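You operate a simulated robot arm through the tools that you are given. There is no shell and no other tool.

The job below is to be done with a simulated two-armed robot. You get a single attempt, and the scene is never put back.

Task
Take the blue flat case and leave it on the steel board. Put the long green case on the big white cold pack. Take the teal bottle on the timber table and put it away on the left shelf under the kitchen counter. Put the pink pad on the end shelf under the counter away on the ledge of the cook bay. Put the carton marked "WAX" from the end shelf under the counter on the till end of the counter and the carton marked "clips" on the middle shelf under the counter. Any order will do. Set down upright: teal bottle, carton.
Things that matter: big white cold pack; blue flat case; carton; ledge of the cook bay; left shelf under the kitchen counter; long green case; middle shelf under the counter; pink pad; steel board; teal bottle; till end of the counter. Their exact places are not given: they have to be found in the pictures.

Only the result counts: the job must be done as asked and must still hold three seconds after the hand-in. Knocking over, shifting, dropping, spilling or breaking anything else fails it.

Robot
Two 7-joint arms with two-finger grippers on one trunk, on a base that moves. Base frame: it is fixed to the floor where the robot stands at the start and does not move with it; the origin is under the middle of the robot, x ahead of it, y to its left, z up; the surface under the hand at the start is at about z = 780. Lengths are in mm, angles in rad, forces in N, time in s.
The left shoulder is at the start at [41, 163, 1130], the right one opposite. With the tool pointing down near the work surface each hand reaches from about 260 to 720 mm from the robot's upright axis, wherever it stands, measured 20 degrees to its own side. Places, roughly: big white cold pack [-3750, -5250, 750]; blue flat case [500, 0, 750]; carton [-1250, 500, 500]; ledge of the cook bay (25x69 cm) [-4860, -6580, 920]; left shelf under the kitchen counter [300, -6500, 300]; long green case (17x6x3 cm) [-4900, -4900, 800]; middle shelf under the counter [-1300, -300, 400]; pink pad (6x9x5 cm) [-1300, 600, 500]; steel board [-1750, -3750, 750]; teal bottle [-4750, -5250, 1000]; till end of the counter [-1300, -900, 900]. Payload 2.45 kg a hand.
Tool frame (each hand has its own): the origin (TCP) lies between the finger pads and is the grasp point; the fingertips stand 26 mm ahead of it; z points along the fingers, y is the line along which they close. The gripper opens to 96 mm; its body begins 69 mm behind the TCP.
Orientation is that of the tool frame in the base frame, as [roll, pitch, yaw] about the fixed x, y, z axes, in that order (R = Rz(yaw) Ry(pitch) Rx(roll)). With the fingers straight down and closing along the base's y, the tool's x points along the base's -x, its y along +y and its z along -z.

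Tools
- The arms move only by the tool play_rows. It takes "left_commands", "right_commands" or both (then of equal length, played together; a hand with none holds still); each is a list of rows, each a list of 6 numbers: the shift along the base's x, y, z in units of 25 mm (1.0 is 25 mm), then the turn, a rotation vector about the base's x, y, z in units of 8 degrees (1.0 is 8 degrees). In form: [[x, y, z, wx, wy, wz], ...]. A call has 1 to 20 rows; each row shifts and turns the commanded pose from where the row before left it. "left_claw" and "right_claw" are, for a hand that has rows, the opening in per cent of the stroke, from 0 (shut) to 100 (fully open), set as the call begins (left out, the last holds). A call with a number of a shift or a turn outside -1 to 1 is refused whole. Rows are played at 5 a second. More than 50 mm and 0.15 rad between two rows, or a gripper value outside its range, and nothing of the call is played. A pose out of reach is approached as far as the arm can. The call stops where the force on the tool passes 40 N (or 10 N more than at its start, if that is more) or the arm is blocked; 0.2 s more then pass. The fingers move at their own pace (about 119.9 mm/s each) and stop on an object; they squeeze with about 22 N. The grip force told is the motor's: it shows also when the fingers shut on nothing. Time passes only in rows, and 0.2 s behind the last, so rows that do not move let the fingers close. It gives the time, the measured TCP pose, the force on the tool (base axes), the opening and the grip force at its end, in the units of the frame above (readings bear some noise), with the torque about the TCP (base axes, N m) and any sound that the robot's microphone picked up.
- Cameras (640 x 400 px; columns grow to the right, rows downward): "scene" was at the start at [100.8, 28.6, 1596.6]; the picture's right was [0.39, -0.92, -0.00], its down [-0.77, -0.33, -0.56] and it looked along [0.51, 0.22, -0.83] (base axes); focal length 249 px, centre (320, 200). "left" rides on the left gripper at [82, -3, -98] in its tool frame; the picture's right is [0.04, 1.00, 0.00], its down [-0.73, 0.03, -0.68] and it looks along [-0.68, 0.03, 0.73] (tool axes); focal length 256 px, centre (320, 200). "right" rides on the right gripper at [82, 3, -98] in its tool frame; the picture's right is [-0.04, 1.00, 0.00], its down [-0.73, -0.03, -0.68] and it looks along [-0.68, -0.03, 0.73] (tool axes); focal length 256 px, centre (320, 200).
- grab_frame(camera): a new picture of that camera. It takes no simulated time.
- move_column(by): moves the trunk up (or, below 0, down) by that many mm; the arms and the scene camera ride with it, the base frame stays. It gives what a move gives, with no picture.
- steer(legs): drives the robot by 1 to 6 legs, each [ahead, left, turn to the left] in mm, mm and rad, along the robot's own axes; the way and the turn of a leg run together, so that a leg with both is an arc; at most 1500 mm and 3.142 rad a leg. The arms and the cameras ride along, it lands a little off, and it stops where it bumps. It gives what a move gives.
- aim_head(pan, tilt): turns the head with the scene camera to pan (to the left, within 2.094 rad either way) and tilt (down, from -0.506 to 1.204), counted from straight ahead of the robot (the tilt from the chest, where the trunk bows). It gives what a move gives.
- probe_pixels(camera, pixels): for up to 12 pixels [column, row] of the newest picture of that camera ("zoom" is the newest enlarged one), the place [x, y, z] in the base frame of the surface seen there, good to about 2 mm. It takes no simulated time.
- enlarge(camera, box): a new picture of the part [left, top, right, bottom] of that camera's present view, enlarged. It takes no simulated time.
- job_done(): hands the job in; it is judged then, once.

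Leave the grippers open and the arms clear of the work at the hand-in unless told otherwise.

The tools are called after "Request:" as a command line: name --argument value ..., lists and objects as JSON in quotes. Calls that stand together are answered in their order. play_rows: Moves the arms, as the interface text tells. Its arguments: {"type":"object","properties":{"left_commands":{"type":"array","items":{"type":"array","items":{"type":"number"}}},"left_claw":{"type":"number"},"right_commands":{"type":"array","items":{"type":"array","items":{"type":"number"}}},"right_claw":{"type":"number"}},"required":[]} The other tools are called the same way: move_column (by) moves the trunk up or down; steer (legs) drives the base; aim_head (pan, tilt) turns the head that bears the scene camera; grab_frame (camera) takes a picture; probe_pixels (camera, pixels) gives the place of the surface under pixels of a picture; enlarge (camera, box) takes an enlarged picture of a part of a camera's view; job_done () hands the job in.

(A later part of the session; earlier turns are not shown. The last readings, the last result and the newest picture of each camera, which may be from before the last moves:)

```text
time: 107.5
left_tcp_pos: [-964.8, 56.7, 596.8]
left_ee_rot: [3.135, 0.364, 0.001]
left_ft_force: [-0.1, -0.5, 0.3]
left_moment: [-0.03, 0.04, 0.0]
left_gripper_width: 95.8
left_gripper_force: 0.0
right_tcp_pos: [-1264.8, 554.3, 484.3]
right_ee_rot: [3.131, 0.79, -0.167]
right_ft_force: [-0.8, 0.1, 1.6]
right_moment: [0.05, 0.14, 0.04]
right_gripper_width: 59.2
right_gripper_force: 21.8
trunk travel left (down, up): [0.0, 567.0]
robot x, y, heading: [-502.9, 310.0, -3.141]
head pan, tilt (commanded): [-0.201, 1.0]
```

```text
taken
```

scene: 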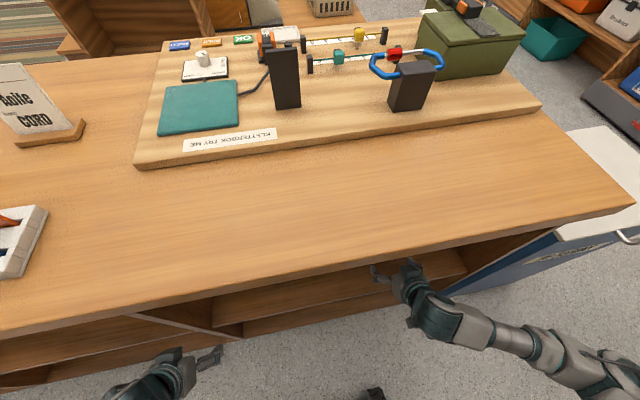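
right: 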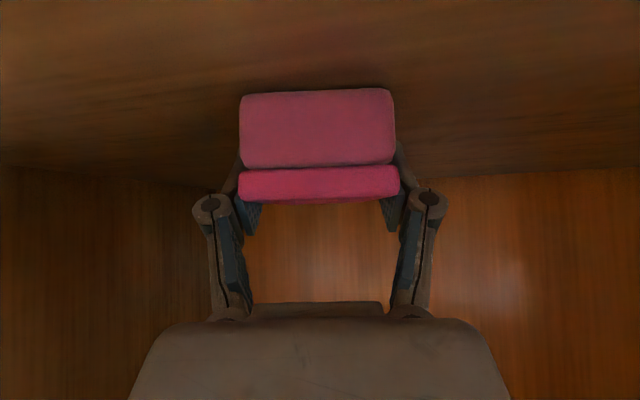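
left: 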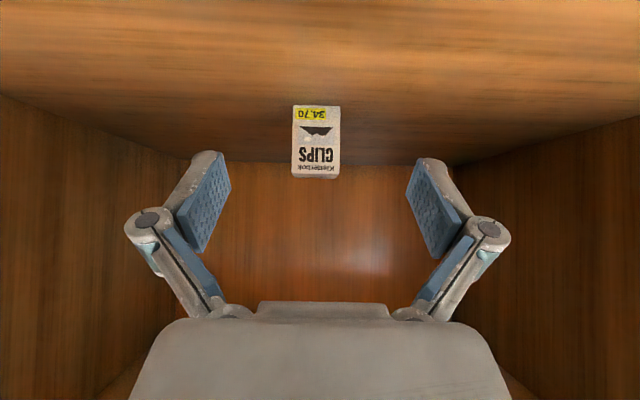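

Pad gripped (59 mm). I lift it and draw it out of the shelf.

Request:
play_rows --right_commands '[[0, 0, 0.6, 0, 0, 0], [0, 0, 0.8, 0, 0, 0], [0, 0, 0.8, 0, 0, 0], [0.9, 0, 0.6, 0, 0, 0], [0.96, 0, 0.3, 0, 0, 0], [0.96, 0, 0, 0, 0, 0], [0.96, 0, 0, 0, 0, 0], [0.96, 0, 0, 0, 0, 0], [0.96, 0, 0, 0, 0, 0], [0.96, 0, 0, 0, 0, 0]]'

Request:
grab_frame --camera "right"

```text
time: 109.7
left_tcp_pos: [-962.7, 55.4, 597.0]
left_ee_rot: [3.137, 0.364, -0.001]
left_ft_force: [-0.1, 0.5, -0.4]
left_moment: [0.05, 0.0, 0.02]
left_gripper_width: 96.2
left_gripper_force: 0.2
right_tcp_pos: [-1099.9, 555.0, 561.5]
right_ee_rot: [3.132, 0.788, -0.168]
right_ft_force: [0.6, 0.3, -0.5]
right_moment: [0.01, -0.01, -0.02]
right_gripper_width: 59.1
right_gripper_force: 21.9
trunk travel left (down, up): [0.0, 567.0]
robot x, y, heading: [-501.1, 309.0, -3.142]
head pan, tilt (commanded): [-0.201, 1.0]
```

```text
taken
```

right: 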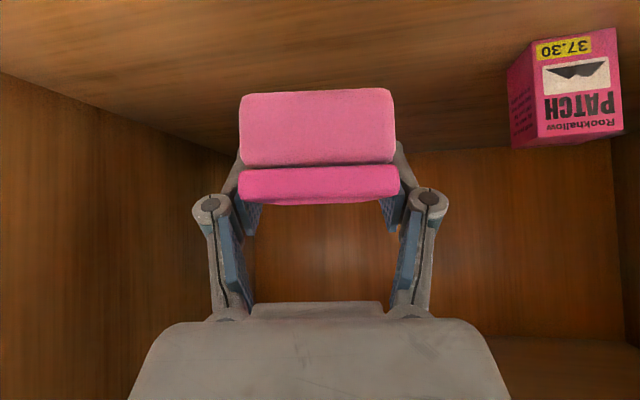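

Pad is held. I back off, raise the trunk, then bring both hands up high and near before turning round to the table for the blue case.

Request:
steer --legs '[[-190, 0, 0]]'

Request:
move_column --by 300

Request:
play_rows --left_commands '[[0, 0, 0.9, 0, 0, 0], [0, 0, 0.9, 0, 0, 0], [0, 0, 0.9, 0, 0, 0], [0, 0, 0.9, 0, 0, 0], [0, 0, 0.9, 0, 0, 0], [0, 0, 0.9, 0, 0, 0], [0, 0, 0.9, 0, 0, 0]]' --right_commands '[[0.6, 0, 0.98, 0, 0, 0], [0.6, 0, 0.98, 0, 0, 0], [0.6, 0, 0.98, 0, 0, 0], [0.6, 0, 0.98, 0, 0, 0], [0.6, 0, 0.98, 0, 0, 0], [0.6, 0, 0.98, 0, 0, 0], [0.6, 0, 0.98, 0, 0, 0]]'

```text
time: 111.2
left_tcp_pos: [-776.5, 58.2, 596.9]
left_ee_rot: [3.136, 0.365, -0.002]
left_ft_force: [-0.1, 0.4, 0.4]
left_moment: [0.0, 0.04, 0.0]
left_gripper_width: 95.9
left_gripper_force: 0.0
right_tcp_pos: [-911.1, 554.8, 561.0]
right_ee_rot: [3.13, 0.789, -0.167]
right_ft_force: [0.1, -0.8, -0.5]
right_moment: [0.01, 0.02, -0.01]
right_gripper_width: 59.3
right_gripper_force: 22.3
trunk travel left (down, up): [0.0, 567.0]
robot x, y, heading: [-316.5, 309.7, -3.141]
head pan, tilt (commanded): [-0.201, 1.0]
```

```text
time: 114.2
left_tcp_pos: [-774.2, 56.7, 899.1]
left_ee_rot: [3.136, 0.367, -0.003]
left_ft_force: [-0.3, -0.4, -0.1]
left_moment: [-0.03, 0.02, 0.01]
left_gripper_width: 96.1
left_gripper_force: 0.0
right_tcp_pos: [-910.3, 554.5, 864.8]
right_ee_rot: [3.132, 0.791, -0.168]
right_ft_force: [0.5, 0.1, 0.2]
right_moment: [0.02, 0.02, 0.0]
right_gripper_width: 59.1
right_gripper_force: 21.8
trunk travel left (down, up): [-300.0, 267.0]
robot x, y, heading: [-315.7, 307.8, -3.141]
head pan, tilt (commanded): [-0.201, 1.0]
```

```text
time: 115.8
left_tcp_pos: [-774.0, 56.1, 1057.5]
left_ee_rot: [3.137, 0.367, 0.0]
left_ft_force: [0.6, 0.2, -0.7]
left_moment: [-0.01, 0.0, -0.02]
left_gripper_width: 95.9
left_gripper_force: 0.1
right_tcp_pos: [-803.9, 554.1, 1037.0]
right_ee_rot: [3.133, 0.795, -0.17]
right_ft_force: [-0.1, 0.3, -0.8]
right_moment: [0.0, -0.02, -0.02]
right_gripper_width: 59.1
right_gripper_force: 22.1
trunk travel left (down, up): [-300.0, 267.0]
robot x, y, heading: [-310.7, 310.1, -3.138]
head pan, tilt (commanded): [-0.201, 1.0]
```

Hands are up at z≈1040–1060. I turn around to the table and move in front of the blue case.

Request:
steer --legs '[[0, 0, 1.555], [0, 0, 1.555], [0, -360, 0]]'

Request:
aim_head --pan 0.1 --tilt 1.0

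Request:
grab_frame --camera "scene"

```text
time: 125.6
left_tcp_pos: [137.7, 163.2, 1053.7]
left_ee_rot: [-3.139, 0.369, 3.042]
left_ft_force: [-0.3, 0.4, -0.4]
left_moment: [-0.05, -0.03, -0.02]
left_gripper_width: 96.2
left_gripper_force: 0.0
right_tcp_pos: [116.2, -334.4, 1038.6]
right_ee_rot: [-3.141, 0.796, 2.877]
right_ft_force: [0.5, 1.5, 0.3]
right_moment: [-0.06, 0.06, -0.02]
right_gripper_width: 59.4
right_gripper_force: 21.5
trunk travel left (down, up): [-300.0, 267.0]
robot x, y, heading: [-347.0, -46.3, -0.103]
head pan, tilt (commanded): [-0.201, 1.0]
```

```text
time: 126.4
left_tcp_pos: [133.7, 164.7, 1056.7]
left_ee_rot: [-3.14, 0.371, 3.041]
left_ft_force: [-0.3, -0.3, -0.7]
left_moment: [-0.06, 0.01, -0.05]
left_gripper_width: 96.1
left_gripper_force: 0.0
right_tcp_pos: [112.7, -333.7, 1041.4]
right_ee_rot: [3.136, 0.798, 2.876]
right_ft_force: [0.1, 1.5, 0.1]
right_moment: [-0.07, 0.05, -0.07]
right_gripper_width: 59.4
right_gripper_force: 22.0
trunk travel left (down, up): [-300.0, 267.0]
robot x, y, heading: [-348.6, -49.1, -0.108]
head pan, tilt (commanded): [0.099, 1.0]
```

```text
taken
```

scene: 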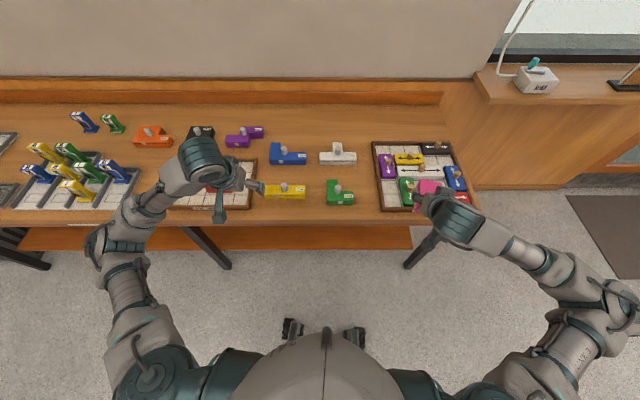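

Heading is off by -0.106. I correct the heading and drive up to the table; then straighten the left hand to point down.

Request:
steer --legs '[[0, 0, 0.105], [290, 0, 0]]'

Request:
play_rows --left_commands '[[0, 0, 0, 0, 0.88, 0], [0, 0, 0, 0, 0.88, 0], [0, 0, 0, 0, 0.88, 0], [0, 0, 0, 0, 0, 0]]'

Request:
grab_frame --camera "scene"

Request:
grab_frame --camera "left"

```text
time: 128.9
left_tcp_pos: [399.6, 218.9, 1056.4]
left_ee_rot: [-3.141, 0.372, -3.133]
left_ft_force: [-0.4, 1.4, -0.3]
left_moment: [-0.05, -0.04, 0.01]
left_gripper_width: 95.8
left_gripper_force: 0.1
right_tcp_pos: [434.4, -279.1, 1039.7]
right_ee_rot: [3.14, 0.798, 2.984]
right_ft_force: [0.2, 0.5, 0.1]
right_moment: [-0.09, 0.01, -0.07]
right_gripper_width: 59.2
right_gripper_force: 21.9
trunk travel left (down, up): [-300.0, 267.0]
robot x, y, heading: [-55.0, -46.9, 0.012]
head pan, tilt (commanded): [0.099, 1.0]
```

```text
time: 129.9
left_tcp_pos: [397.7, 210.9, 1058.7]
left_ee_rot: [3.133, 0.005, -3.136]
left_ft_force: [0.2, 0.0, 0.6]
left_moment: [0.0, -0.02, 0.05]
left_gripper_width: 96.2
left_gripper_force: 0.2
right_tcp_pos: [432.3, -286.1, 1041.1]
right_ee_rot: [3.127, 0.8, 2.977]
right_ft_force: [0.3, 0.7, -0.7]
right_moment: [0.01, 0.04, -0.05]
right_gripper_width: 59.3
right_gripper_force: 22.0
trunk travel left (down, up): [-300.0, 267.0]
robot x, y, heading: [-56.7, -44.9, 0.009]
head pan, tilt (commanded): [0.099, 1.0]
```

```text
taken
```

scene: 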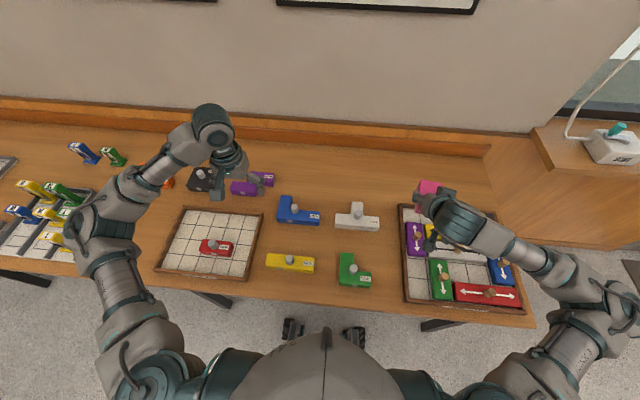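

```text
taken
```

left: 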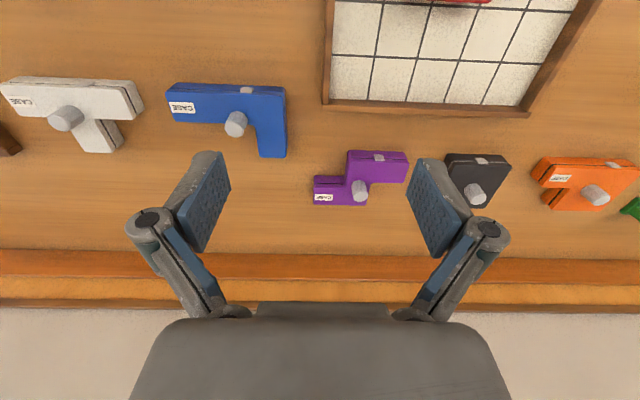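

I see the blue case with knob at (236,122) in the left picture. I probe the knob and case.

Request:
enlarge --camera "left" --box '[150, 65, 310, 165]'

Request:
probe_pixels --camera "left" --pixels '[[237, 129], [229, 125], [243, 128], [233, 116], [242, 116], [200, 105], [270, 130], [280, 150], [210, 118], [175, 90], [285, 92], [262, 155]]'

Request:
enlarge --camera "scene" --box '[260, 180, 340, 240]'

Request:
probe_pixels --camera "zoom" --pixels '[[270, 225], [285, 215], [255, 215], [270, 205]]'

```text
4.00 times, centred on (230, 115) of left
```

zoom: 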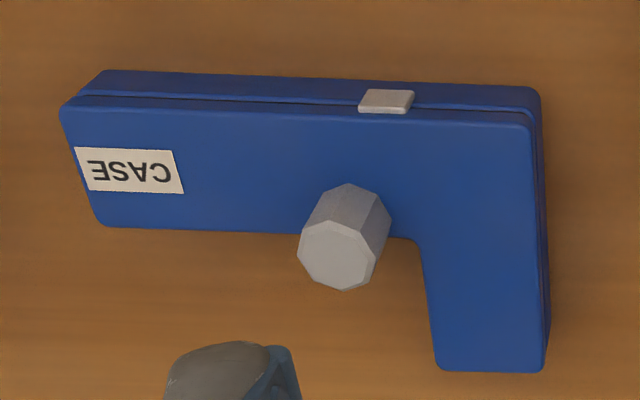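

```text
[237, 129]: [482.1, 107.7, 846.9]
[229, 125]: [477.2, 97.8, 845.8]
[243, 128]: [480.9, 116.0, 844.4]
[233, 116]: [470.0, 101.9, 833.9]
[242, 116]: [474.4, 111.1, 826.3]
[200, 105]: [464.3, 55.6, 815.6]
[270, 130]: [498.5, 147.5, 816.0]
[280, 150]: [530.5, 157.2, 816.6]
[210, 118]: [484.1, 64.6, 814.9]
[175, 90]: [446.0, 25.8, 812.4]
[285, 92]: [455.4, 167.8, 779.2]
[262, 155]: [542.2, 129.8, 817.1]
```

```text
6.67 times, centred on (300, 210) of scene
```

zoom: 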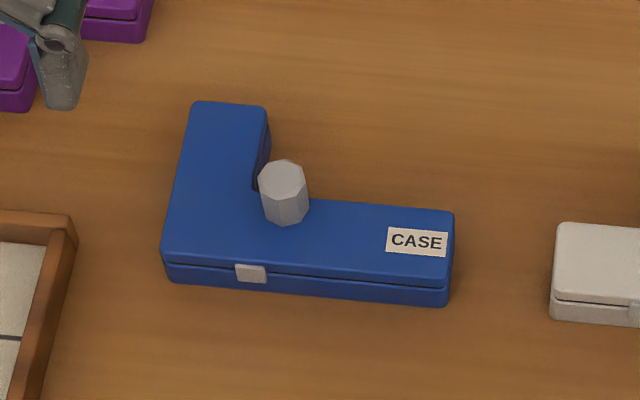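

```text
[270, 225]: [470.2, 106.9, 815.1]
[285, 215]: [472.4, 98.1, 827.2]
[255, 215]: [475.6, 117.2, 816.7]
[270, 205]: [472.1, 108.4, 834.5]
```

The knob's axis is at about (481,107), top 847. I move the left hand over it, first stopping at z≈930.

Request:
play_rows --left_commands '[[0.55, -0.69, -0.86, 0, 0, 0], [0.55, -0.69, -0.86, 0, 0, 0], [0.55, -0.69, -0.86, 0, 0, 0], [0.55, -0.69, -0.86, 0, 0, 0], [0.55, -0.69, -0.86, 0, 0, 0], [0.55, -0.69, -0.86, 0, 0, 0], [0, 0, 0, 0, 0, 0]]' --left_claw 100

Request:
grab_frame --camera "left"

```text
time: 131.5
left_tcp_pos: [482.9, 105.5, 928.7]
left_ee_rot: [3.131, 0.006, -3.137]
left_ft_force: [0.1, 0.1, -0.4]
left_moment: [0.03, 0.01, 0.0]
left_gripper_width: 96.1
left_gripper_force: 0.0
right_tcp_pos: [431.8, -287.6, 1038.6]
right_ee_rot: [3.124, 0.799, 2.98]
right_ft_force: [-0.7, 0.8, -0.6]
right_moment: [0.0, 0.03, -0.02]
right_gripper_width: 59.3
right_gripper_force: 22.0
trunk travel left (down, up): [-300.0, 267.0]
robot x, y, heading: [-53.4, -46.0, 0.005]
head pan, tilt (commanded): [0.099, 1.0]
```

```text
taken
```

left: 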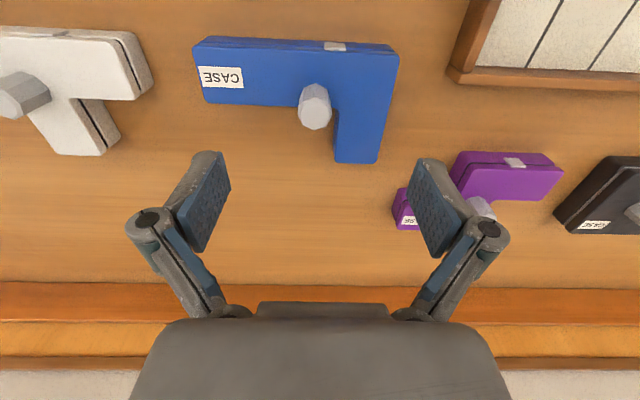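

Request:
probe_pixels --camera "left" --pixels '[[315, 121], [302, 118], [328, 118], [315, 110], [315, 127], [315, 98]]'

```text
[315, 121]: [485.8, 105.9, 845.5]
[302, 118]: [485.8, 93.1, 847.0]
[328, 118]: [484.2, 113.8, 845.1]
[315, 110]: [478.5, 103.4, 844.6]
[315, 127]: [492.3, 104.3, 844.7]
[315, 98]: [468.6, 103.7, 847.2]
```

Knob centre is (480.5,104.5), TCP is at (483,105.5). I lower to z≈848 and then close.

Request:
play_rows --left_commands '[[-0.1, -0.03, -0.6, 0, 0, 0], [0, 0, -0.6, 0, 0, 0], [0, 0, -0.6, 0, 0, 0], [0, 0, -0.6, 0, 0, 0], [0, 0, -0.6, 0, 0, 0], [0, 0, -0.2, 0, 0, 0], [0, 0, 0, 0, 0, 0]]'

Request:
grab_frame --camera "left"

```text
time: 133.1
left_tcp_pos: [476.7, 104.6, 850.8]
left_ee_rot: [3.129, 0.006, -3.136]
left_ft_force: [-0.1, 0.4, -0.2]
left_moment: [0.02, -0.01, 0.01]
left_gripper_width: 96.2
left_gripper_force: 0.1
right_tcp_pos: [432.1, -290.1, 1038.1]
right_ee_rot: [3.122, 0.8, 2.976]
right_ft_force: [0.1, 0.0, -0.4]
right_moment: [-0.01, 0.02, 0.04]
right_gripper_width: 59.2
right_gripper_force: 22.0
trunk travel left (down, up): [-300.0, 267.0]
robot x, y, heading: [-55.4, -44.8, 0.011]
head pan, tilt (commanded): [0.099, 1.0]
```

```text
taken
```

left: 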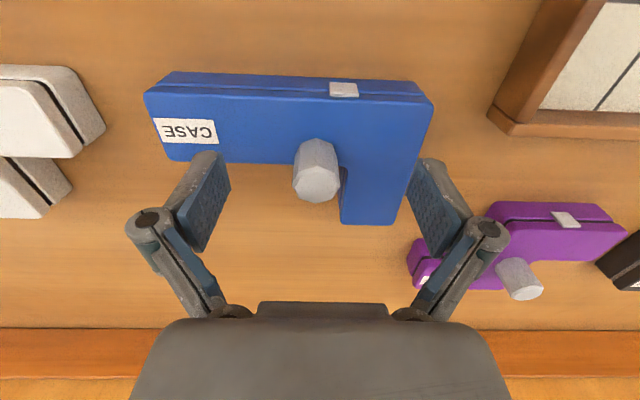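

Request:
play_rows --left_commands '[[0.15, 0, -0.1, 0, 0, 0], [0, 0, 0, 0, 0, 0]]'

Request:
play_rows --left_commands '[[0, 0, 0, 0, 0, 0], [0, 0, 0, 0, 0, 0], [0, 0, 0, 0, 0, 0], [0, 0, 0, 0, 0, 0], [0, 0, 0, 0, 0, 0]]' --left_claw 0

Request:
grab_frame --camera "left"

```text
time: 133.7
left_tcp_pos: [481.9, 105.1, 848.7]
left_ee_rot: [3.129, 0.005, -3.137]
left_ft_force: [-1.1, -0.2, 0.5]
left_moment: [0.01, 0.03, 0.04]
left_gripper_width: 96.2
left_gripper_force: 0.1
right_tcp_pos: [432.8, -289.4, 1038.7]
right_ee_rot: [3.123, 0.8, 2.975]
right_ft_force: [-0.6, -0.5, -0.5]
right_moment: [-0.04, 0.0, -0.01]
right_gripper_width: 59.1
right_gripper_force: 22.2
trunk travel left (down, up): [-300.0, 267.0]
robot x, y, heading: [-53.6, -46.9, 0.01]
head pan, tilt (commanded): [0.099, 1.0]
```

```text
time: 134.9
left_tcp_pos: [481.8, 104.4, 848.1]
left_ee_rot: [3.13, 0.005, -3.136]
left_ft_force: [0.5, -0.3, 4.5]
left_moment: [-0.03, -0.02, -0.03]
left_gripper_width: 25.4
left_gripper_force: 22.1
right_tcp_pos: [432.4, -289.2, 1040.4]
right_ee_rot: [3.123, 0.799, 2.973]
right_ft_force: [0.1, -0.2, 0.0]
right_moment: [-0.02, 0.04, -0.01]
right_gripper_width: 59.3
right_gripper_force: 22.3
trunk travel left (down, up): [-300.0, 267.0]
robot x, y, heading: [-54.0, -44.3, 0.009]
head pan, tilt (commanded): [0.099, 1.0]
```

```text
taken
```

left: 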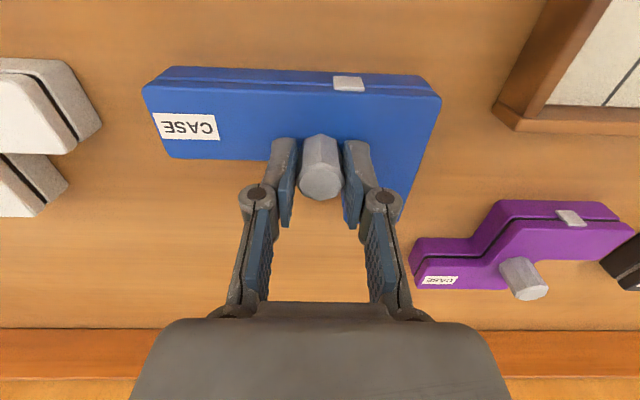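

Knob gripped (25 mm). I lift it slowly and check.

Request:
play_rows --left_commands '[[0, 0, 0.4, 0, 0, 0], [0, 0, 0.6, 0, 0, 0], [0, 0, 0.8, 0, 0, 0], [0, 0, 0.9, 0, 0, 0], [0, 0, 0.9, 0, 0, 0], [0, 0, 0.9, 0, 0, 0], [0, 0, 0.9, 0, 0, 0], [0, 0, 0, 0, 0, 0]]'

Request:
grab_frame --camera "left"

Request:
grab_frame --camera "scene"

```text
time: 136.7
left_tcp_pos: [482.3, 105.3, 980.9]
left_ee_rot: [3.131, 0.003, -3.137]
left_ft_force: [0.0, -0.5, -1.3]
left_moment: [-0.03, -0.02, -0.02]
left_gripper_width: 25.7
left_gripper_force: 22.3
right_tcp_pos: [433.5, -289.8, 1038.3]
right_ee_rot: [3.125, 0.798, 2.975]
right_ft_force: [-0.5, -0.1, -1.0]
right_moment: [-0.02, -0.03, -0.02]
right_gripper_width: 59.3
right_gripper_force: 22.0
trunk travel left (down, up): [-300.0, 267.0]
robot x, y, heading: [-55.3, -42.4, 0.006]
head pan, tilt (commanded): [0.099, 1.0]
```

```text
taken
```

left: 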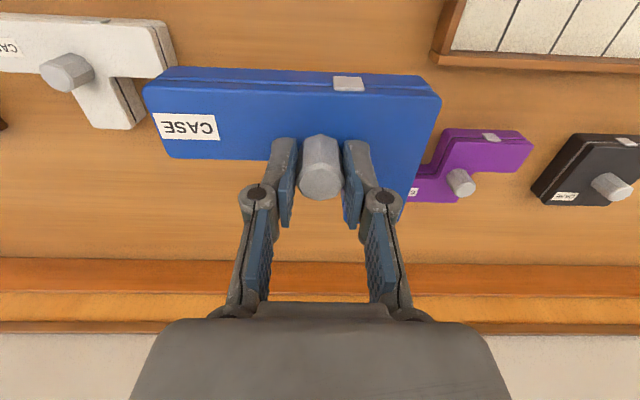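

```text
taken
```

scene: 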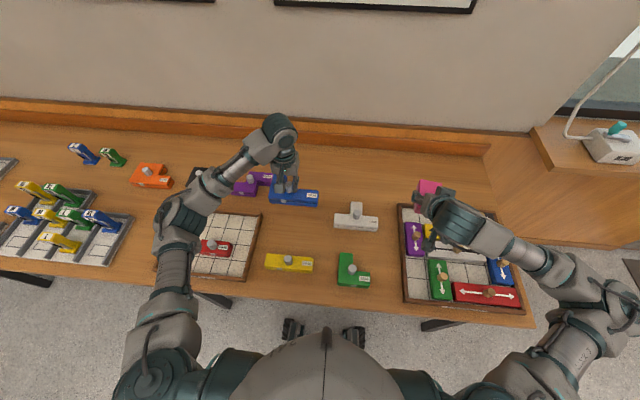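

The blue case hangs steadily. I lift a little more, back away from the table and turn right to face the kitchen direction (-y), then look.

Request:
play_rows --left_commands '[[-0.5, 0, 0.7, 0, 0, 0], [-0.5, 0, 0.7, 0, 0, 0], [-0.5, 0, 0.7, 0, 0, 0]]'

Request:
steer --legs '[[-330, 0, 0], [0, 0, -1.571]]'

Request:
aim_head --pan 0 --tilt 0.4

Request:
grab_frame --camera "scene"

```text
time: 137.5
left_tcp_pos: [445.1, 104.2, 1035.6]
left_ee_rot: [3.13, 0.004, -3.136]
left_ft_force: [-0.1, -0.5, -1.9]
left_moment: [-0.05, -0.01, -0.03]
left_gripper_width: 25.2
left_gripper_force: 22.1
right_tcp_pos: [432.0, -291.0, 1039.9]
right_ee_rot: [3.121, 0.798, 2.974]
right_ft_force: [0.0, 0.0, 0.1]
right_moment: [0.0, 0.0, -0.01]
right_gripper_width: 59.4
right_gripper_force: 22.2
trunk travel left (down, up): [-300.0, 267.0]
robot x, y, heading: [-58.2, -44.0, 0.011]
head pan, tilt (commanded): [0.099, 1.0]
```

```text
time: 143.6
left_tcp_pos: [-253.7, -552.3, 1034.9]
left_ee_rot: [3.13, 0.004, 1.548]
left_ft_force: [0.1, -0.9, -1.8]
left_moment: [-0.03, 0.02, 0.0]
left_gripper_width: 25.6
left_gripper_force: 21.9
right_tcp_pos: [-645.1, -528.5, 1039.4]
right_ee_rot: [3.124, 0.798, 1.376]
right_ft_force: [0.4, -0.1, -1.0]
right_moment: [-0.03, 0.0, 0.03]
right_gripper_width: 59.3
right_gripper_force: 22.0
trunk travel left (down, up): [-300.0, 267.0]
robot x, y, heading: [-392.1, -48.3, -1.593]
head pan, tilt (commanded): [0.099, 1.0]
```

```text
time: 144.6
left_tcp_pos: [-251.4, -549.4, 1038.1]
left_ee_rot: [3.128, 0.009, 1.547]
left_ft_force: [0.5, -0.1, -2.2]
left_moment: [0.01, 0.0, 0.04]
left_gripper_width: 25.4
left_gripper_force: 21.6
right_tcp_pos: [-645.1, -524.7, 1041.7]
right_ee_rot: [3.122, 0.801, 1.375]
right_ft_force: [-0.2, -0.6, 0.4]
right_moment: [-0.03, 0.04, 0.02]
right_gripper_width: 59.4
right_gripper_force: 22.1
trunk travel left (down, up): [-300.0, 267.0]
robot x, y, heading: [-385.4, -46.9, -1.591]
head pan, tilt (commanded): [0.0, 0.4]
```

```text
taken
```

scene: 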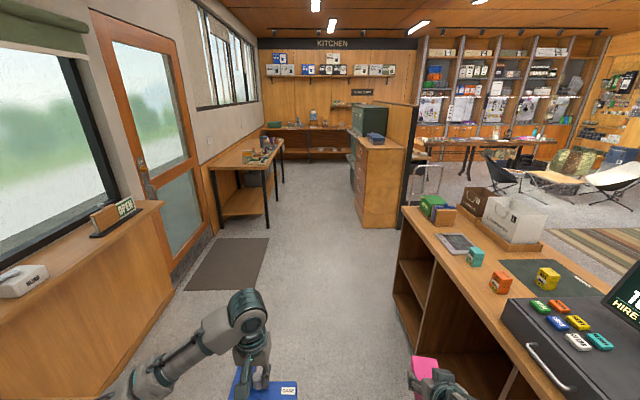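

I see a corridor between the door side and the counter; the file cabinet and a partition lie ahead on the right. I enlarge the region behind it to find the steel board.

Request:
enlarge --camera "scene" --box '[340, 80, 640, 260]'

Request:
probe_pixels --camera "scene" --pixels '[[403, 210], [360, 220], [390, 150], [370, 145], [430, 190], [470, 142], [520, 140], [450, 150], [545, 175], [230, 165], [275, 150], [290, 220]]'

```text
2.13 times, centred on (490, 170) of scene
```

zoom: 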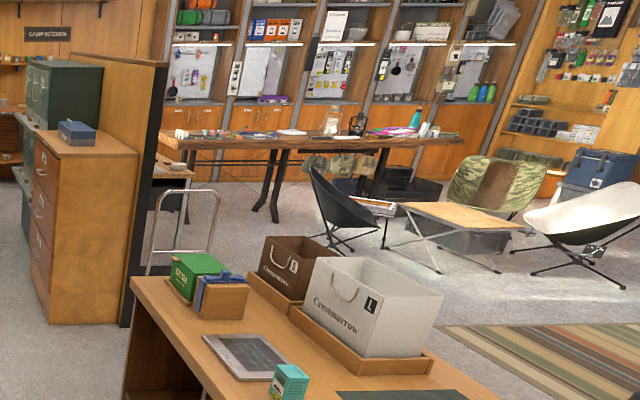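

```text
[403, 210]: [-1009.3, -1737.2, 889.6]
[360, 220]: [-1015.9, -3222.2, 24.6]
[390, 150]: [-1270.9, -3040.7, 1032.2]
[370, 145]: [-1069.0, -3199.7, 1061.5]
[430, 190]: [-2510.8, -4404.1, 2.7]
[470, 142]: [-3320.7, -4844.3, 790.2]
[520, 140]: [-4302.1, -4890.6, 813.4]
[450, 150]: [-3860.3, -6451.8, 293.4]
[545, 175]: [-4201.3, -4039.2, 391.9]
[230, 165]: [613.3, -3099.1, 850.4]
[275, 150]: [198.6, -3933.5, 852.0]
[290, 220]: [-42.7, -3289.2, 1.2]
```

The timber table stands at around y≈-4850, and a lower white-topped table is behind the partition (likely the steel board's place). I drive down the corridor to y≈-2350 and look to the right.

Request:
steer --legs '[[1150, 0, 0.02], [1150, 0, 0]]'

Request:
aim_head --pan -0.9 --tilt 0.45

Request:
grab_frame --camera "scene"

```text
time: 155.8
left_tcp_pos: [-314.4, -2837.2, 1038.0]
left_ee_rot: [3.13, 0.007, 1.542]
left_ft_force: [-0.8, 0.7, -2.4]
left_moment: [0.01, 0.01, -0.04]
left_gripper_width: 25.3
left_gripper_force: 21.8
right_tcp_pos: [-706.8, -2811.0, 1041.1]
right_ee_rot: [3.124, 0.801, 1.37]
right_ft_force: [-0.6, 0.1, -1.0]
right_moment: [0.03, -0.02, 0.0]
right_gripper_width: 59.2
right_gripper_force: 21.5
trunk travel left (down, up): [-300.0, 267.0]
robot x, y, heading: [-442.8, -2339.0, -1.602]
head pan, tilt (commanded): [0.0, 0.4]
```

```text
time: 157.1
left_tcp_pos: [-313.4, -2834.1, 1040.1]
left_ee_rot: [3.128, 0.011, 1.544]
left_ft_force: [-0.5, -0.1, -2.0]
left_moment: [0.0, 0.02, -0.04]
left_gripper_width: 25.4
left_gripper_force: 22.3
right_tcp_pos: [-706.0, -2808.6, 1043.4]
right_ee_rot: [3.122, 0.806, 1.369]
right_ft_force: [0.1, -0.6, -1.2]
right_moment: [0.0, -0.01, 0.01]
right_gripper_width: 59.1
right_gripper_force: 22.0
trunk travel left (down, up): [-300.0, 267.0]
robot x, y, heading: [-442.7, -2330.9, -1.594]
head pan, tilt (commanded): [-0.901, 0.45]
```

```text
taken
```

scene: 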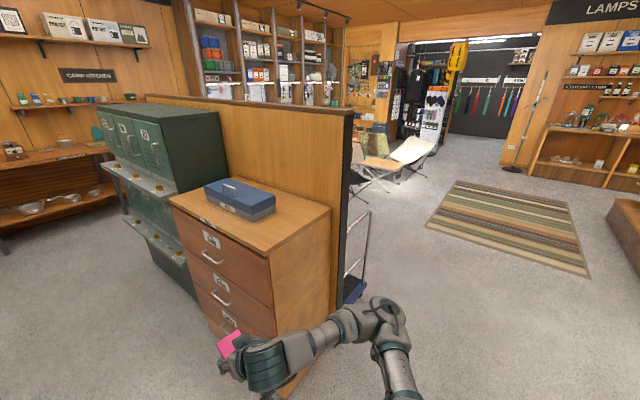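

Let me probe the partition end, trolley and open floor to plan the route west.

Request:
probe_pixels --camera "scene" --pixels '[[345, 200], [335, 300], [355, 290], [365, 215], [355, 180], [400, 155], [375, 180], [480, 260], [430, 230], [250, 110], [310, 200], [400, 260]]'

Request:
aim_head --pan -1.5 --tilt 0.5

Request:
grab_frame --camera "scene"

```text
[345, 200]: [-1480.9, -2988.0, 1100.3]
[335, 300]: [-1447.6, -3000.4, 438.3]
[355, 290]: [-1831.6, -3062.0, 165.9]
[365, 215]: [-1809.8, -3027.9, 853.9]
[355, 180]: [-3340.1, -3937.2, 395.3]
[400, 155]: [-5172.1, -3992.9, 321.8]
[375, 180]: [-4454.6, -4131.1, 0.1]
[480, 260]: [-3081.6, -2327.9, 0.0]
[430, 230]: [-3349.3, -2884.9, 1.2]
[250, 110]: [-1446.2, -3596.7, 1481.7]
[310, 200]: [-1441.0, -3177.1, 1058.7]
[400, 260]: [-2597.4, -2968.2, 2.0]
```

```text
time: 158.1
left_tcp_pos: [-314.2, -2834.1, 1039.2]
left_ee_rot: [3.128, 0.012, 1.544]
left_ft_force: [-0.6, -0.2, -1.6]
left_moment: [-0.02, 0.02, -0.01]
left_gripper_width: 25.4
left_gripper_force: 22.1
right_tcp_pos: [-705.6, -2809.5, 1042.0]
right_ee_rot: [3.123, 0.804, 1.37]
right_ft_force: [-0.1, 0.4, -0.6]
right_moment: [0.0, 0.0, 0.0]
right_gripper_width: 59.5
right_gripper_force: 21.8
trunk travel left (down, up): [-300.0, 267.0]
robot x, y, heading: [-449.5, -2331.1, -1.598]
head pan, tilt (commanded): [-1.499, 0.499]
```

```text
taken
```

scene: 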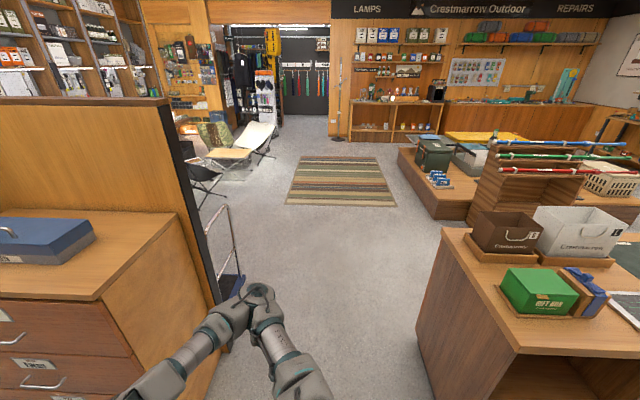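

The gap between partition end (y≈-2990) and counter (y≈-1770) is about 1200 mm. I turn right to face west, and drive through along y≈-2380.

Request:
steer --legs '[[60, 0, 0], [0, 0, -1.54], [900, 0, 0], [900, 0, 0]]'

Request:
aim_head --pan 1.2 --tilt 0.5

Request:
grab_frame --camera "scene"

```text
time: 171.5
left_tcp_pos: [-2736.7, -2448.7, 1038.3]
left_ee_rot: [3.129, 0.011, -0.044]
left_ft_force: [-0.2, -0.2, -2.1]
left_moment: [0.0, 0.0, 0.01]
left_gripper_width: 25.0
left_gripper_force: 21.4
right_tcp_pos: [-2702.4, -2056.1, 1042.9]
right_ee_rot: [3.12, 0.805, -0.218]
right_ft_force: [-0.2, 0.0, -0.1]
right_moment: [0.01, -0.05, -0.03]
right_gripper_width: 59.1
right_gripper_force: 22.3
trunk travel left (down, up): [-300.0, 267.0]
robot x, y, heading: [-2232.4, -2326.0, 3.099]
head pan, tilt (commanded): [-1.499, 0.499]
```

```text
time: 173.9
left_tcp_pos: [-2733.1, -2449.4, 1041.6]
left_ee_rot: [3.129, 0.014, -0.045]
left_ft_force: [0.5, -0.6, -1.4]
left_moment: [0.01, 0.02, -0.01]
left_gripper_width: 25.1
left_gripper_force: 21.5
right_tcp_pos: [-2700.5, -2056.4, 1045.0]
right_ee_rot: [3.121, 0.809, -0.219]
right_ft_force: [0.3, -0.2, -1.2]
right_moment: [0.02, -0.01, 0.01]
right_gripper_width: 59.2
right_gripper_force: 21.8
trunk travel left (down, up): [-300.0, 267.0]
robot x, y, heading: [-2233.7, -2325.3, 3.095]
head pan, tilt (commanded): [1.201, 0.499]
```

```text
taken
```

scene: 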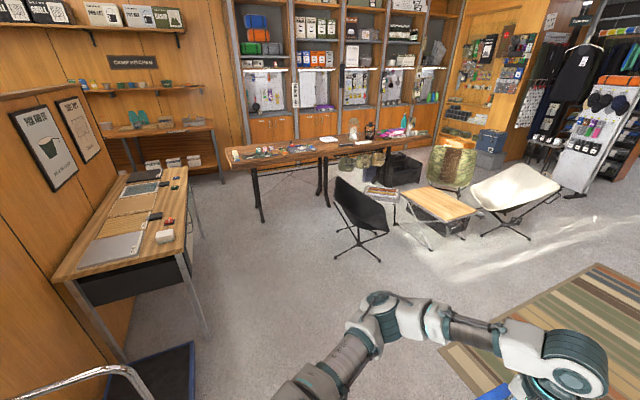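

I see a narrow desk along the partition with flat boards on it; one silver one at (110,246). I enlarge.

Request:
enlarge --camera "scene" --box '[40, 150, 220, 290]'

Request:
probe_pixels --camera "scene" --pixels '[[110, 246], [130, 222], [140, 188], [165, 235], [145, 175], [80, 275], [180, 240], [60, 270], [190, 170], [160, 335], [185, 250]]'

```text
2.86 times, centred on (130, 220) of scene
```

zoom: 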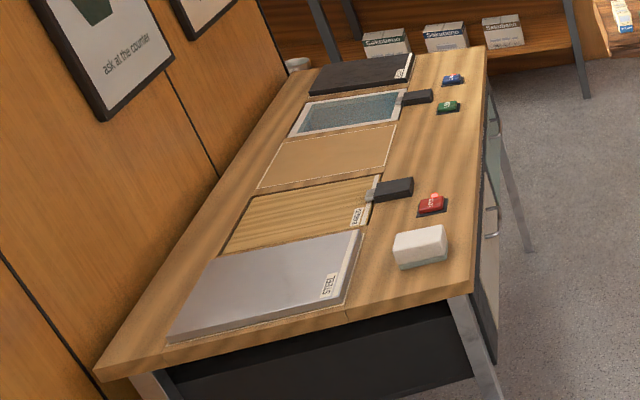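

```text
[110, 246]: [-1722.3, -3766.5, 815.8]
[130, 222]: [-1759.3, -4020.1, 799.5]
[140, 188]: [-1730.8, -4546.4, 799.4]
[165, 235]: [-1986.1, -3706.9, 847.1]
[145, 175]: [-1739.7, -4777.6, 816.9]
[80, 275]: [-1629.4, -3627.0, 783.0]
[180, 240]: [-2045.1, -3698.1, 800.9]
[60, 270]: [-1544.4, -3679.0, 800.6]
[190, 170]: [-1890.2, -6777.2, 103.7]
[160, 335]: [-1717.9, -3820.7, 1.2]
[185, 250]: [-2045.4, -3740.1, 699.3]
```

The nearest board is labelled STEEL. I probe its corners and surrounding items on the desk.

Request:
probe_pixels --camera "zoom" --pixels '[[172, 338], [340, 302], [360, 234], [222, 248], [270, 280], [328, 285], [398, 262], [443, 240], [430, 205], [375, 190], [130, 360], [465, 295]]'

```text
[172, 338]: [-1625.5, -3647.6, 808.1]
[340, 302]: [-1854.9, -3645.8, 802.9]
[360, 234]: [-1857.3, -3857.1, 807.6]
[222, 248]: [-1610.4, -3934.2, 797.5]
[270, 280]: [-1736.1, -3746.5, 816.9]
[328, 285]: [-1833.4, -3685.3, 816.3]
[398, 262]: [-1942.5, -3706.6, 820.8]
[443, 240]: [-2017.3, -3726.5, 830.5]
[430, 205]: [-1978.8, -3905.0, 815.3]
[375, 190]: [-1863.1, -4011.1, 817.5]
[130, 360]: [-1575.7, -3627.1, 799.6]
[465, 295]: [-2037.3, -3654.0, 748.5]
```

Steel board spans about x -1855…-1620, y -3895…-3647, top z≈816.5. I'll approach it from the west, facing +x. First check the trolley near my path by looking down-left.

Request:
aim_head --pan 1.7 --tilt 0.8

Request:
grab_frame --camera "scene"

Request:
probe_pixels --camera "scene" --pixels '[[320, 200], [300, 250], [250, 200], [350, 150], [400, 150], [200, 150]]'

```text
time: 174.8
left_tcp_pos: [-2732.2, -2448.8, 1041.9]
left_ee_rot: [3.129, 0.014, -0.047]
left_ft_force: [-0.4, -0.1, -2.0]
left_moment: [0.0, 0.01, -0.02]
left_gripper_width: 25.0
left_gripper_force: 21.9
right_tcp_pos: [-2700.1, -2057.8, 1044.1]
right_ee_rot: [3.121, 0.808, -0.219]
right_ft_force: [0.1, -0.1, -0.7]
right_moment: [-0.05, 0.0, 0.01]
right_gripper_width: 59.5
right_gripper_force: 21.6
trunk travel left (down, up): [-300.0, 267.0]
robot x, y, heading: [-2234.0, -2322.6, 3.096]
head pan, tilt (commanded): [1.7, 0.799]
```

```text
taken
```

scene: 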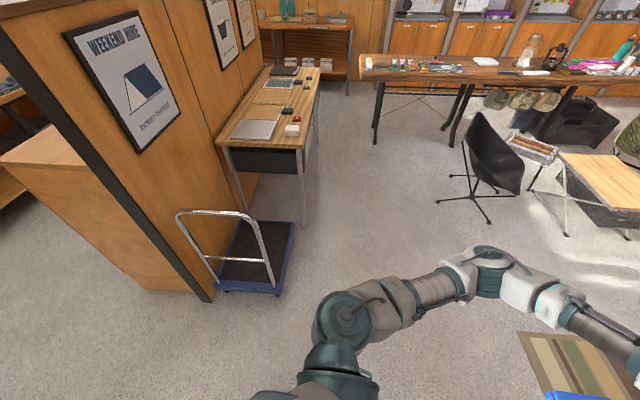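

```text
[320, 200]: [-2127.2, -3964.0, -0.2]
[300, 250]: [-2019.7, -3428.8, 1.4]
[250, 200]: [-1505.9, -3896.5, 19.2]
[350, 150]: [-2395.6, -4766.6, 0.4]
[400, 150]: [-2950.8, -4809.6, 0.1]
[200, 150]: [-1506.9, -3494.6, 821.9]
```

Request:
probe_pixels --camera "scene" --pixels '[[440, 205], [490, 222], [470, 130], [485, 150], [375, 140], [362, 68], [448, 128], [292, 240], [295, 225], [240, 290], [515, 190]]'

```text
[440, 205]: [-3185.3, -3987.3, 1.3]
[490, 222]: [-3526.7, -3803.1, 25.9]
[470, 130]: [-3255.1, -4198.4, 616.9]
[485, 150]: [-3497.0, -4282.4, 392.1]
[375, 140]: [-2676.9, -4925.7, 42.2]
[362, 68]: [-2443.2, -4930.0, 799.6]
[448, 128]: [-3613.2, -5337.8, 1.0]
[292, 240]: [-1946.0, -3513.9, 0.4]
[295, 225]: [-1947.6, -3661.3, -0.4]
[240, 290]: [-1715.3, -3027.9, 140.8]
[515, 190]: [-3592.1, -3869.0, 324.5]
```

The way is clear. I move ahead a bit, turn left to face -y, drive to y≈-3930, and turn left to face the desk.

Request:
steer --legs '[[210, 0, 0], [0, 0, 1.61], [800, 0, 0]]'

Request:
aim_head --pan 0.3 --tilt 0.6

Request:
grab_frame --camera "scene"

```text
time: 184.3
left_tcp_pos: [-2261.0, -3608.8, 1041.6]
left_ee_rot: [3.13, 0.015, 1.599]
left_ft_force: [0.5, 0.5, -1.5]
left_moment: [0.03, 0.02, 0.0]
left_gripper_width: 25.4
left_gripper_force: 21.6
right_tcp_pos: [-2655.1, -3604.4, 1044.0]
right_ee_rot: [3.121, 0.808, 1.426]
right_ft_force: [0.1, 0.8, -0.2]
right_moment: [0.03, -0.03, 0.01]
right_gripper_width: 59.4
right_gripper_force: 21.8
trunk travel left (down, up): [-300.0, 267.0]
robot x, y, heading: [-2422.1, -3118.5, -1.543]
head pan, tilt (commanded): [1.7, 0.799]
```

```text
time: 185.8
left_tcp_pos: [-2261.3, -3606.2, 1044.0]
left_ee_rot: [3.128, 0.017, 1.598]
left_ft_force: [0.4, -0.6, -1.7]
left_moment: [0.0, 0.03, -0.01]
left_gripper_width: 25.2
left_gripper_force: 22.4
right_tcp_pos: [-2656.2, -3601.3, 1046.2]
right_ee_rot: [3.122, 0.812, 1.426]
right_ft_force: [-0.2, -0.6, -0.4]
right_moment: [0.03, -0.01, 0.01]
right_gripper_width: 59.4
right_gripper_force: 21.9
trunk travel left (down, up): [-300.0, 267.0]
robot x, y, heading: [-2420.8, -3123.7, -1.538]
head pan, tilt (commanded): [0.3, 0.6]
```

```text
taken
```

scene: 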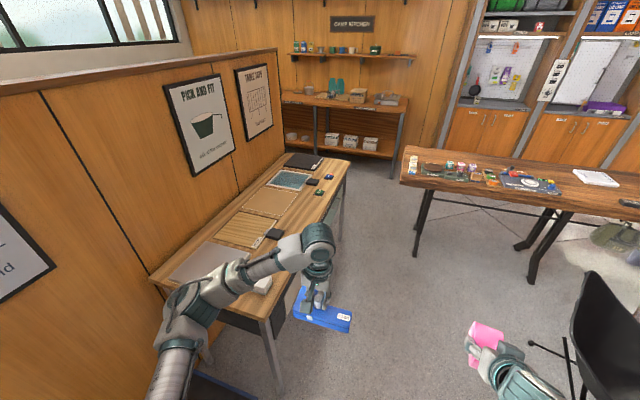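

Clear. I continue ahead ~810 mm and turn left to face the desk.

Request:
steer --legs '[[405, 0, -0.03], [405, 0, 0], [0, 0, 1.571]]'

Request:
aim_head --pan 0.2 --tilt 0.85

Request:
grab_frame --camera "scene"

```text
time: 194.3
left_tcp_pos: [-1922.8, -3807.3, 1042.9]
left_ee_rot: [3.128, 0.016, 3.114]
left_ft_force: [-0.6, 0.1, -2.3]
left_moment: [-0.04, 0.01, 0.0]
left_gripper_width: 25.3
left_gripper_force: 21.8
right_tcp_pos: [-1951.1, -4199.0, 1046.1]
right_ee_rot: [3.121, 0.812, 2.938]
right_ft_force: [0.4, 0.4, -0.7]
right_moment: [0.02, 0.02, 0.01]
right_gripper_width: 59.3
right_gripper_force: 22.4
trunk travel left (down, up): [-300.0, 267.0]
robot x, y, heading: [-2419.5, -3940.3, -0.025]
head pan, tilt (commanded): [0.3, 0.6]
```

```text
time: 195.0
left_tcp_pos: [-1927.3, -3807.2, 1044.6]
left_ee_rot: [3.128, 0.022, 3.113]
left_ft_force: [0.5, -0.4, -1.7]
left_moment: [0.01, -0.01, -0.02]
left_gripper_width: 25.5
left_gripper_force: 21.5
right_tcp_pos: [-1954.4, -4199.4, 1048.7]
right_ee_rot: [3.119, 0.816, 2.939]
right_ft_force: [-0.1, -0.9, -0.7]
right_moment: [-0.03, 0.01, -0.01]
right_gripper_width: 59.4
right_gripper_force: 22.6
trunk travel left (down, up): [-300.0, 267.0]
robot x, y, heading: [-2418.3, -3938.9, -0.027]
head pan, tilt (commanded): [0.201, 0.85]
```

```text
taken
```

scene: 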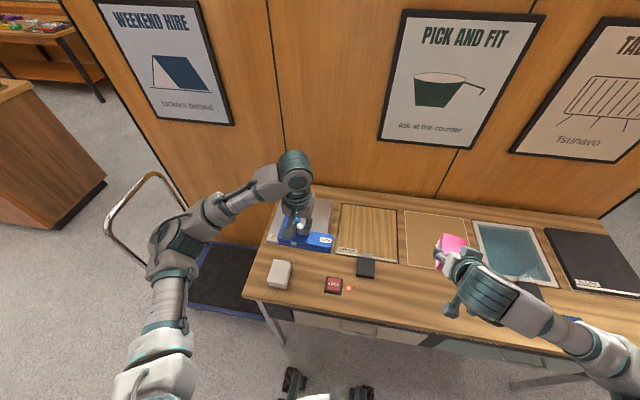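

Facing the desk. I square up and go 50 mm closer, then extend the left hand over the steel board.

Request:
steer --legs '[[55, 0, 0.027]]'

Request:
play_rows --left_commands '[[0.8, 0.2, 0, 0, 0, 0], [0.8, 0.2, 0, 0, 0, 0], [0.8, 0.2, 0, 0, 0, 0], [0.8, 0.2, 0, 0, 0, 0], [0.8, 0.2, 0, 0, 0, 0], [0.8, 0.2, 0, 0, 0, 0], [0, 0, 0, 0, 0, 0]]'

Request:
grab_frame --camera "scene"

Request:
grab_frame --camera "left"

```text
time: 196.0
left_tcp_pos: [-1876.9, -3794.8, 1045.9]
left_ee_rot: [3.131, 0.022, 3.139]
left_ft_force: [-0.7, -0.3, -2.5]
left_moment: [0.0, 0.03, -0.01]
left_gripper_width: 25.5
left_gripper_force: 22.3
right_tcp_pos: [-1893.8, -4188.3, 1047.0]
right_ee_rot: [3.119, 0.814, 2.963]
right_ft_force: [0.5, -0.3, 0.0]
right_moment: [0.0, 0.0, -0.01]
right_gripper_width: 59.2
right_gripper_force: 22.3
trunk travel left (down, up): [-300.0, 267.0]
robot x, y, heading: [-2363.7, -3939.8, -0.002]
head pan, tilt (commanded): [0.201, 0.85]
```

```text
time: 197.6
left_tcp_pos: [-1758.0, -3762.8, 1046.4]
left_ee_rot: [3.128, 0.023, 3.136]
left_ft_force: [-0.5, -0.4, -2.6]
left_moment: [-0.01, -0.02, 0.03]
left_gripper_width: 25.1
left_gripper_force: 22.0
right_tcp_pos: [-1895.9, -4187.7, 1049.6]
right_ee_rot: [3.119, 0.818, 2.964]
right_ft_force: [0.3, -0.5, -0.7]
right_moment: [0.0, 0.02, -0.02]
right_gripper_width: 59.5
right_gripper_force: 22.2
trunk travel left (down, up): [-300.0, 267.0]
robot x, y, heading: [-2360.3, -3943.8, 0.0]
head pan, tilt (commanded): [0.201, 0.85]
```

```text
taken
```

scene: 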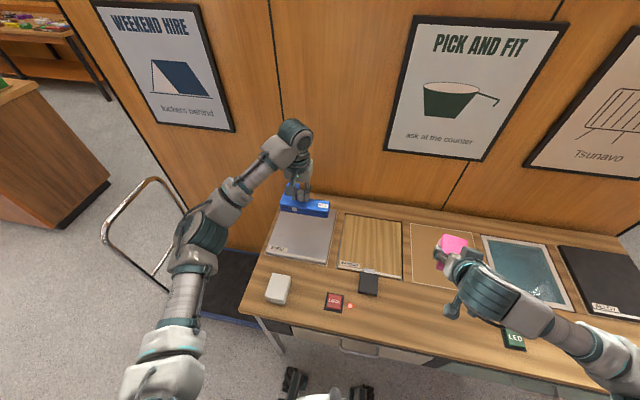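

```text
taken
```

left: 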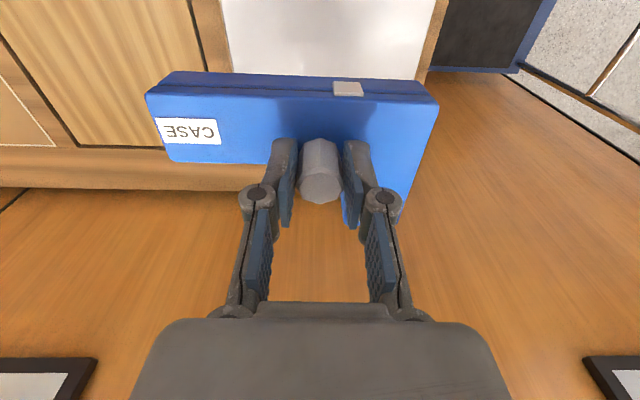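

Let me re-probe the steel board's corners from here.

Request:
probe_pixels --camera "scene" --pixels '[[270, 245], [323, 258], [333, 216], [283, 220], [300, 240], [262, 245], [332, 260], [345, 240], [279, 252]]'

Request:
enlarge --camera "scene" --box '[240, 160, 420, 300]'

```text
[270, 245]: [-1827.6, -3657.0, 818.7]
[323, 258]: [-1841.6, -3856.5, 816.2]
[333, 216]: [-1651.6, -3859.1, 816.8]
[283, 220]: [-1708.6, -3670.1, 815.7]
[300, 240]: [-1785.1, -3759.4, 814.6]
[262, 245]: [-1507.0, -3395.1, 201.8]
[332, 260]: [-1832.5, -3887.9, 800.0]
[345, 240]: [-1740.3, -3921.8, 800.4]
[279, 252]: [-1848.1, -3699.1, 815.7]
```

```text
2.86 times, centred on (330, 230) of scene
```

zoom: 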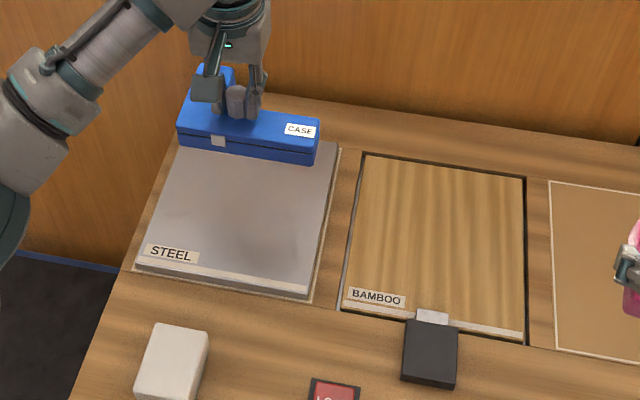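

Board spans x≈-1855…-1630, y≈-3870…-3650. I lower the case over its centre, stopping ~35 mm above, then verify.

Request:
play_rows --left_commands '[[0.15, 0, -0.9, 0, 0.13, 0], [0.1, 0, -0.9, 0, 0, 0], [0, 0, -0.9, 0, 0, 0], [0, 0, -0.9, 0, 0, 0], [0, 0, -0.9, 0, 0, 0], [0, 0, -0.5, 0, 0, 0], [0, 0, 0, 0, 0, 0]]'

Request:
enlarge --camera "scene" --box '[240, 160, 420, 300]'

Request:
grab_frame --camera "left"

```text
time: 199.2
left_tcp_pos: [-1751.0, -3764.1, 921.3]
left_ee_rot: [3.13, 0.005, 3.138]
left_ft_force: [-0.3, 0.4, -2.2]
left_moment: [-0.03, -0.01, 0.01]
left_gripper_width: 25.2
left_gripper_force: 21.9
right_tcp_pos: [-1894.9, -4188.0, 1048.3]
right_ee_rot: [3.118, 0.817, 2.965]
right_ft_force: [-0.3, -0.4, -0.4]
right_moment: [0.08, 0.02, -0.01]
right_gripper_width: 59.5
right_gripper_force: 22.2
trunk travel left (down, up): [-300.0, 267.0]
robot x, y, heading: [-2360.2, -3939.9, -0.004]
head pan, tilt (commanded): [0.201, 0.85]
```

```text
2.86 times, centred on (330, 230) of scene
```

zoom: 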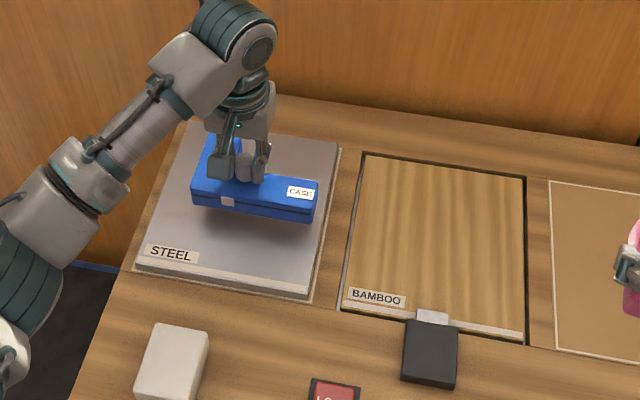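

```text
taken
```

left: 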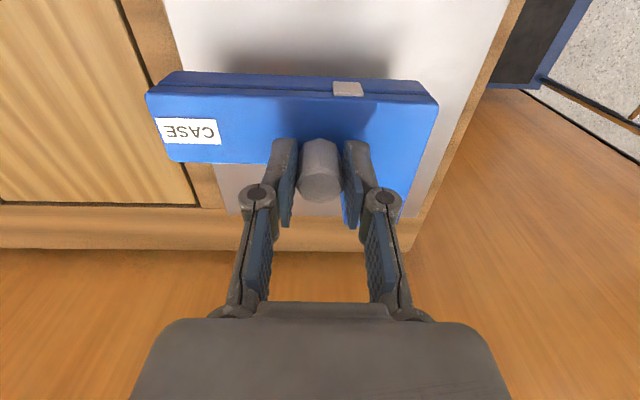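

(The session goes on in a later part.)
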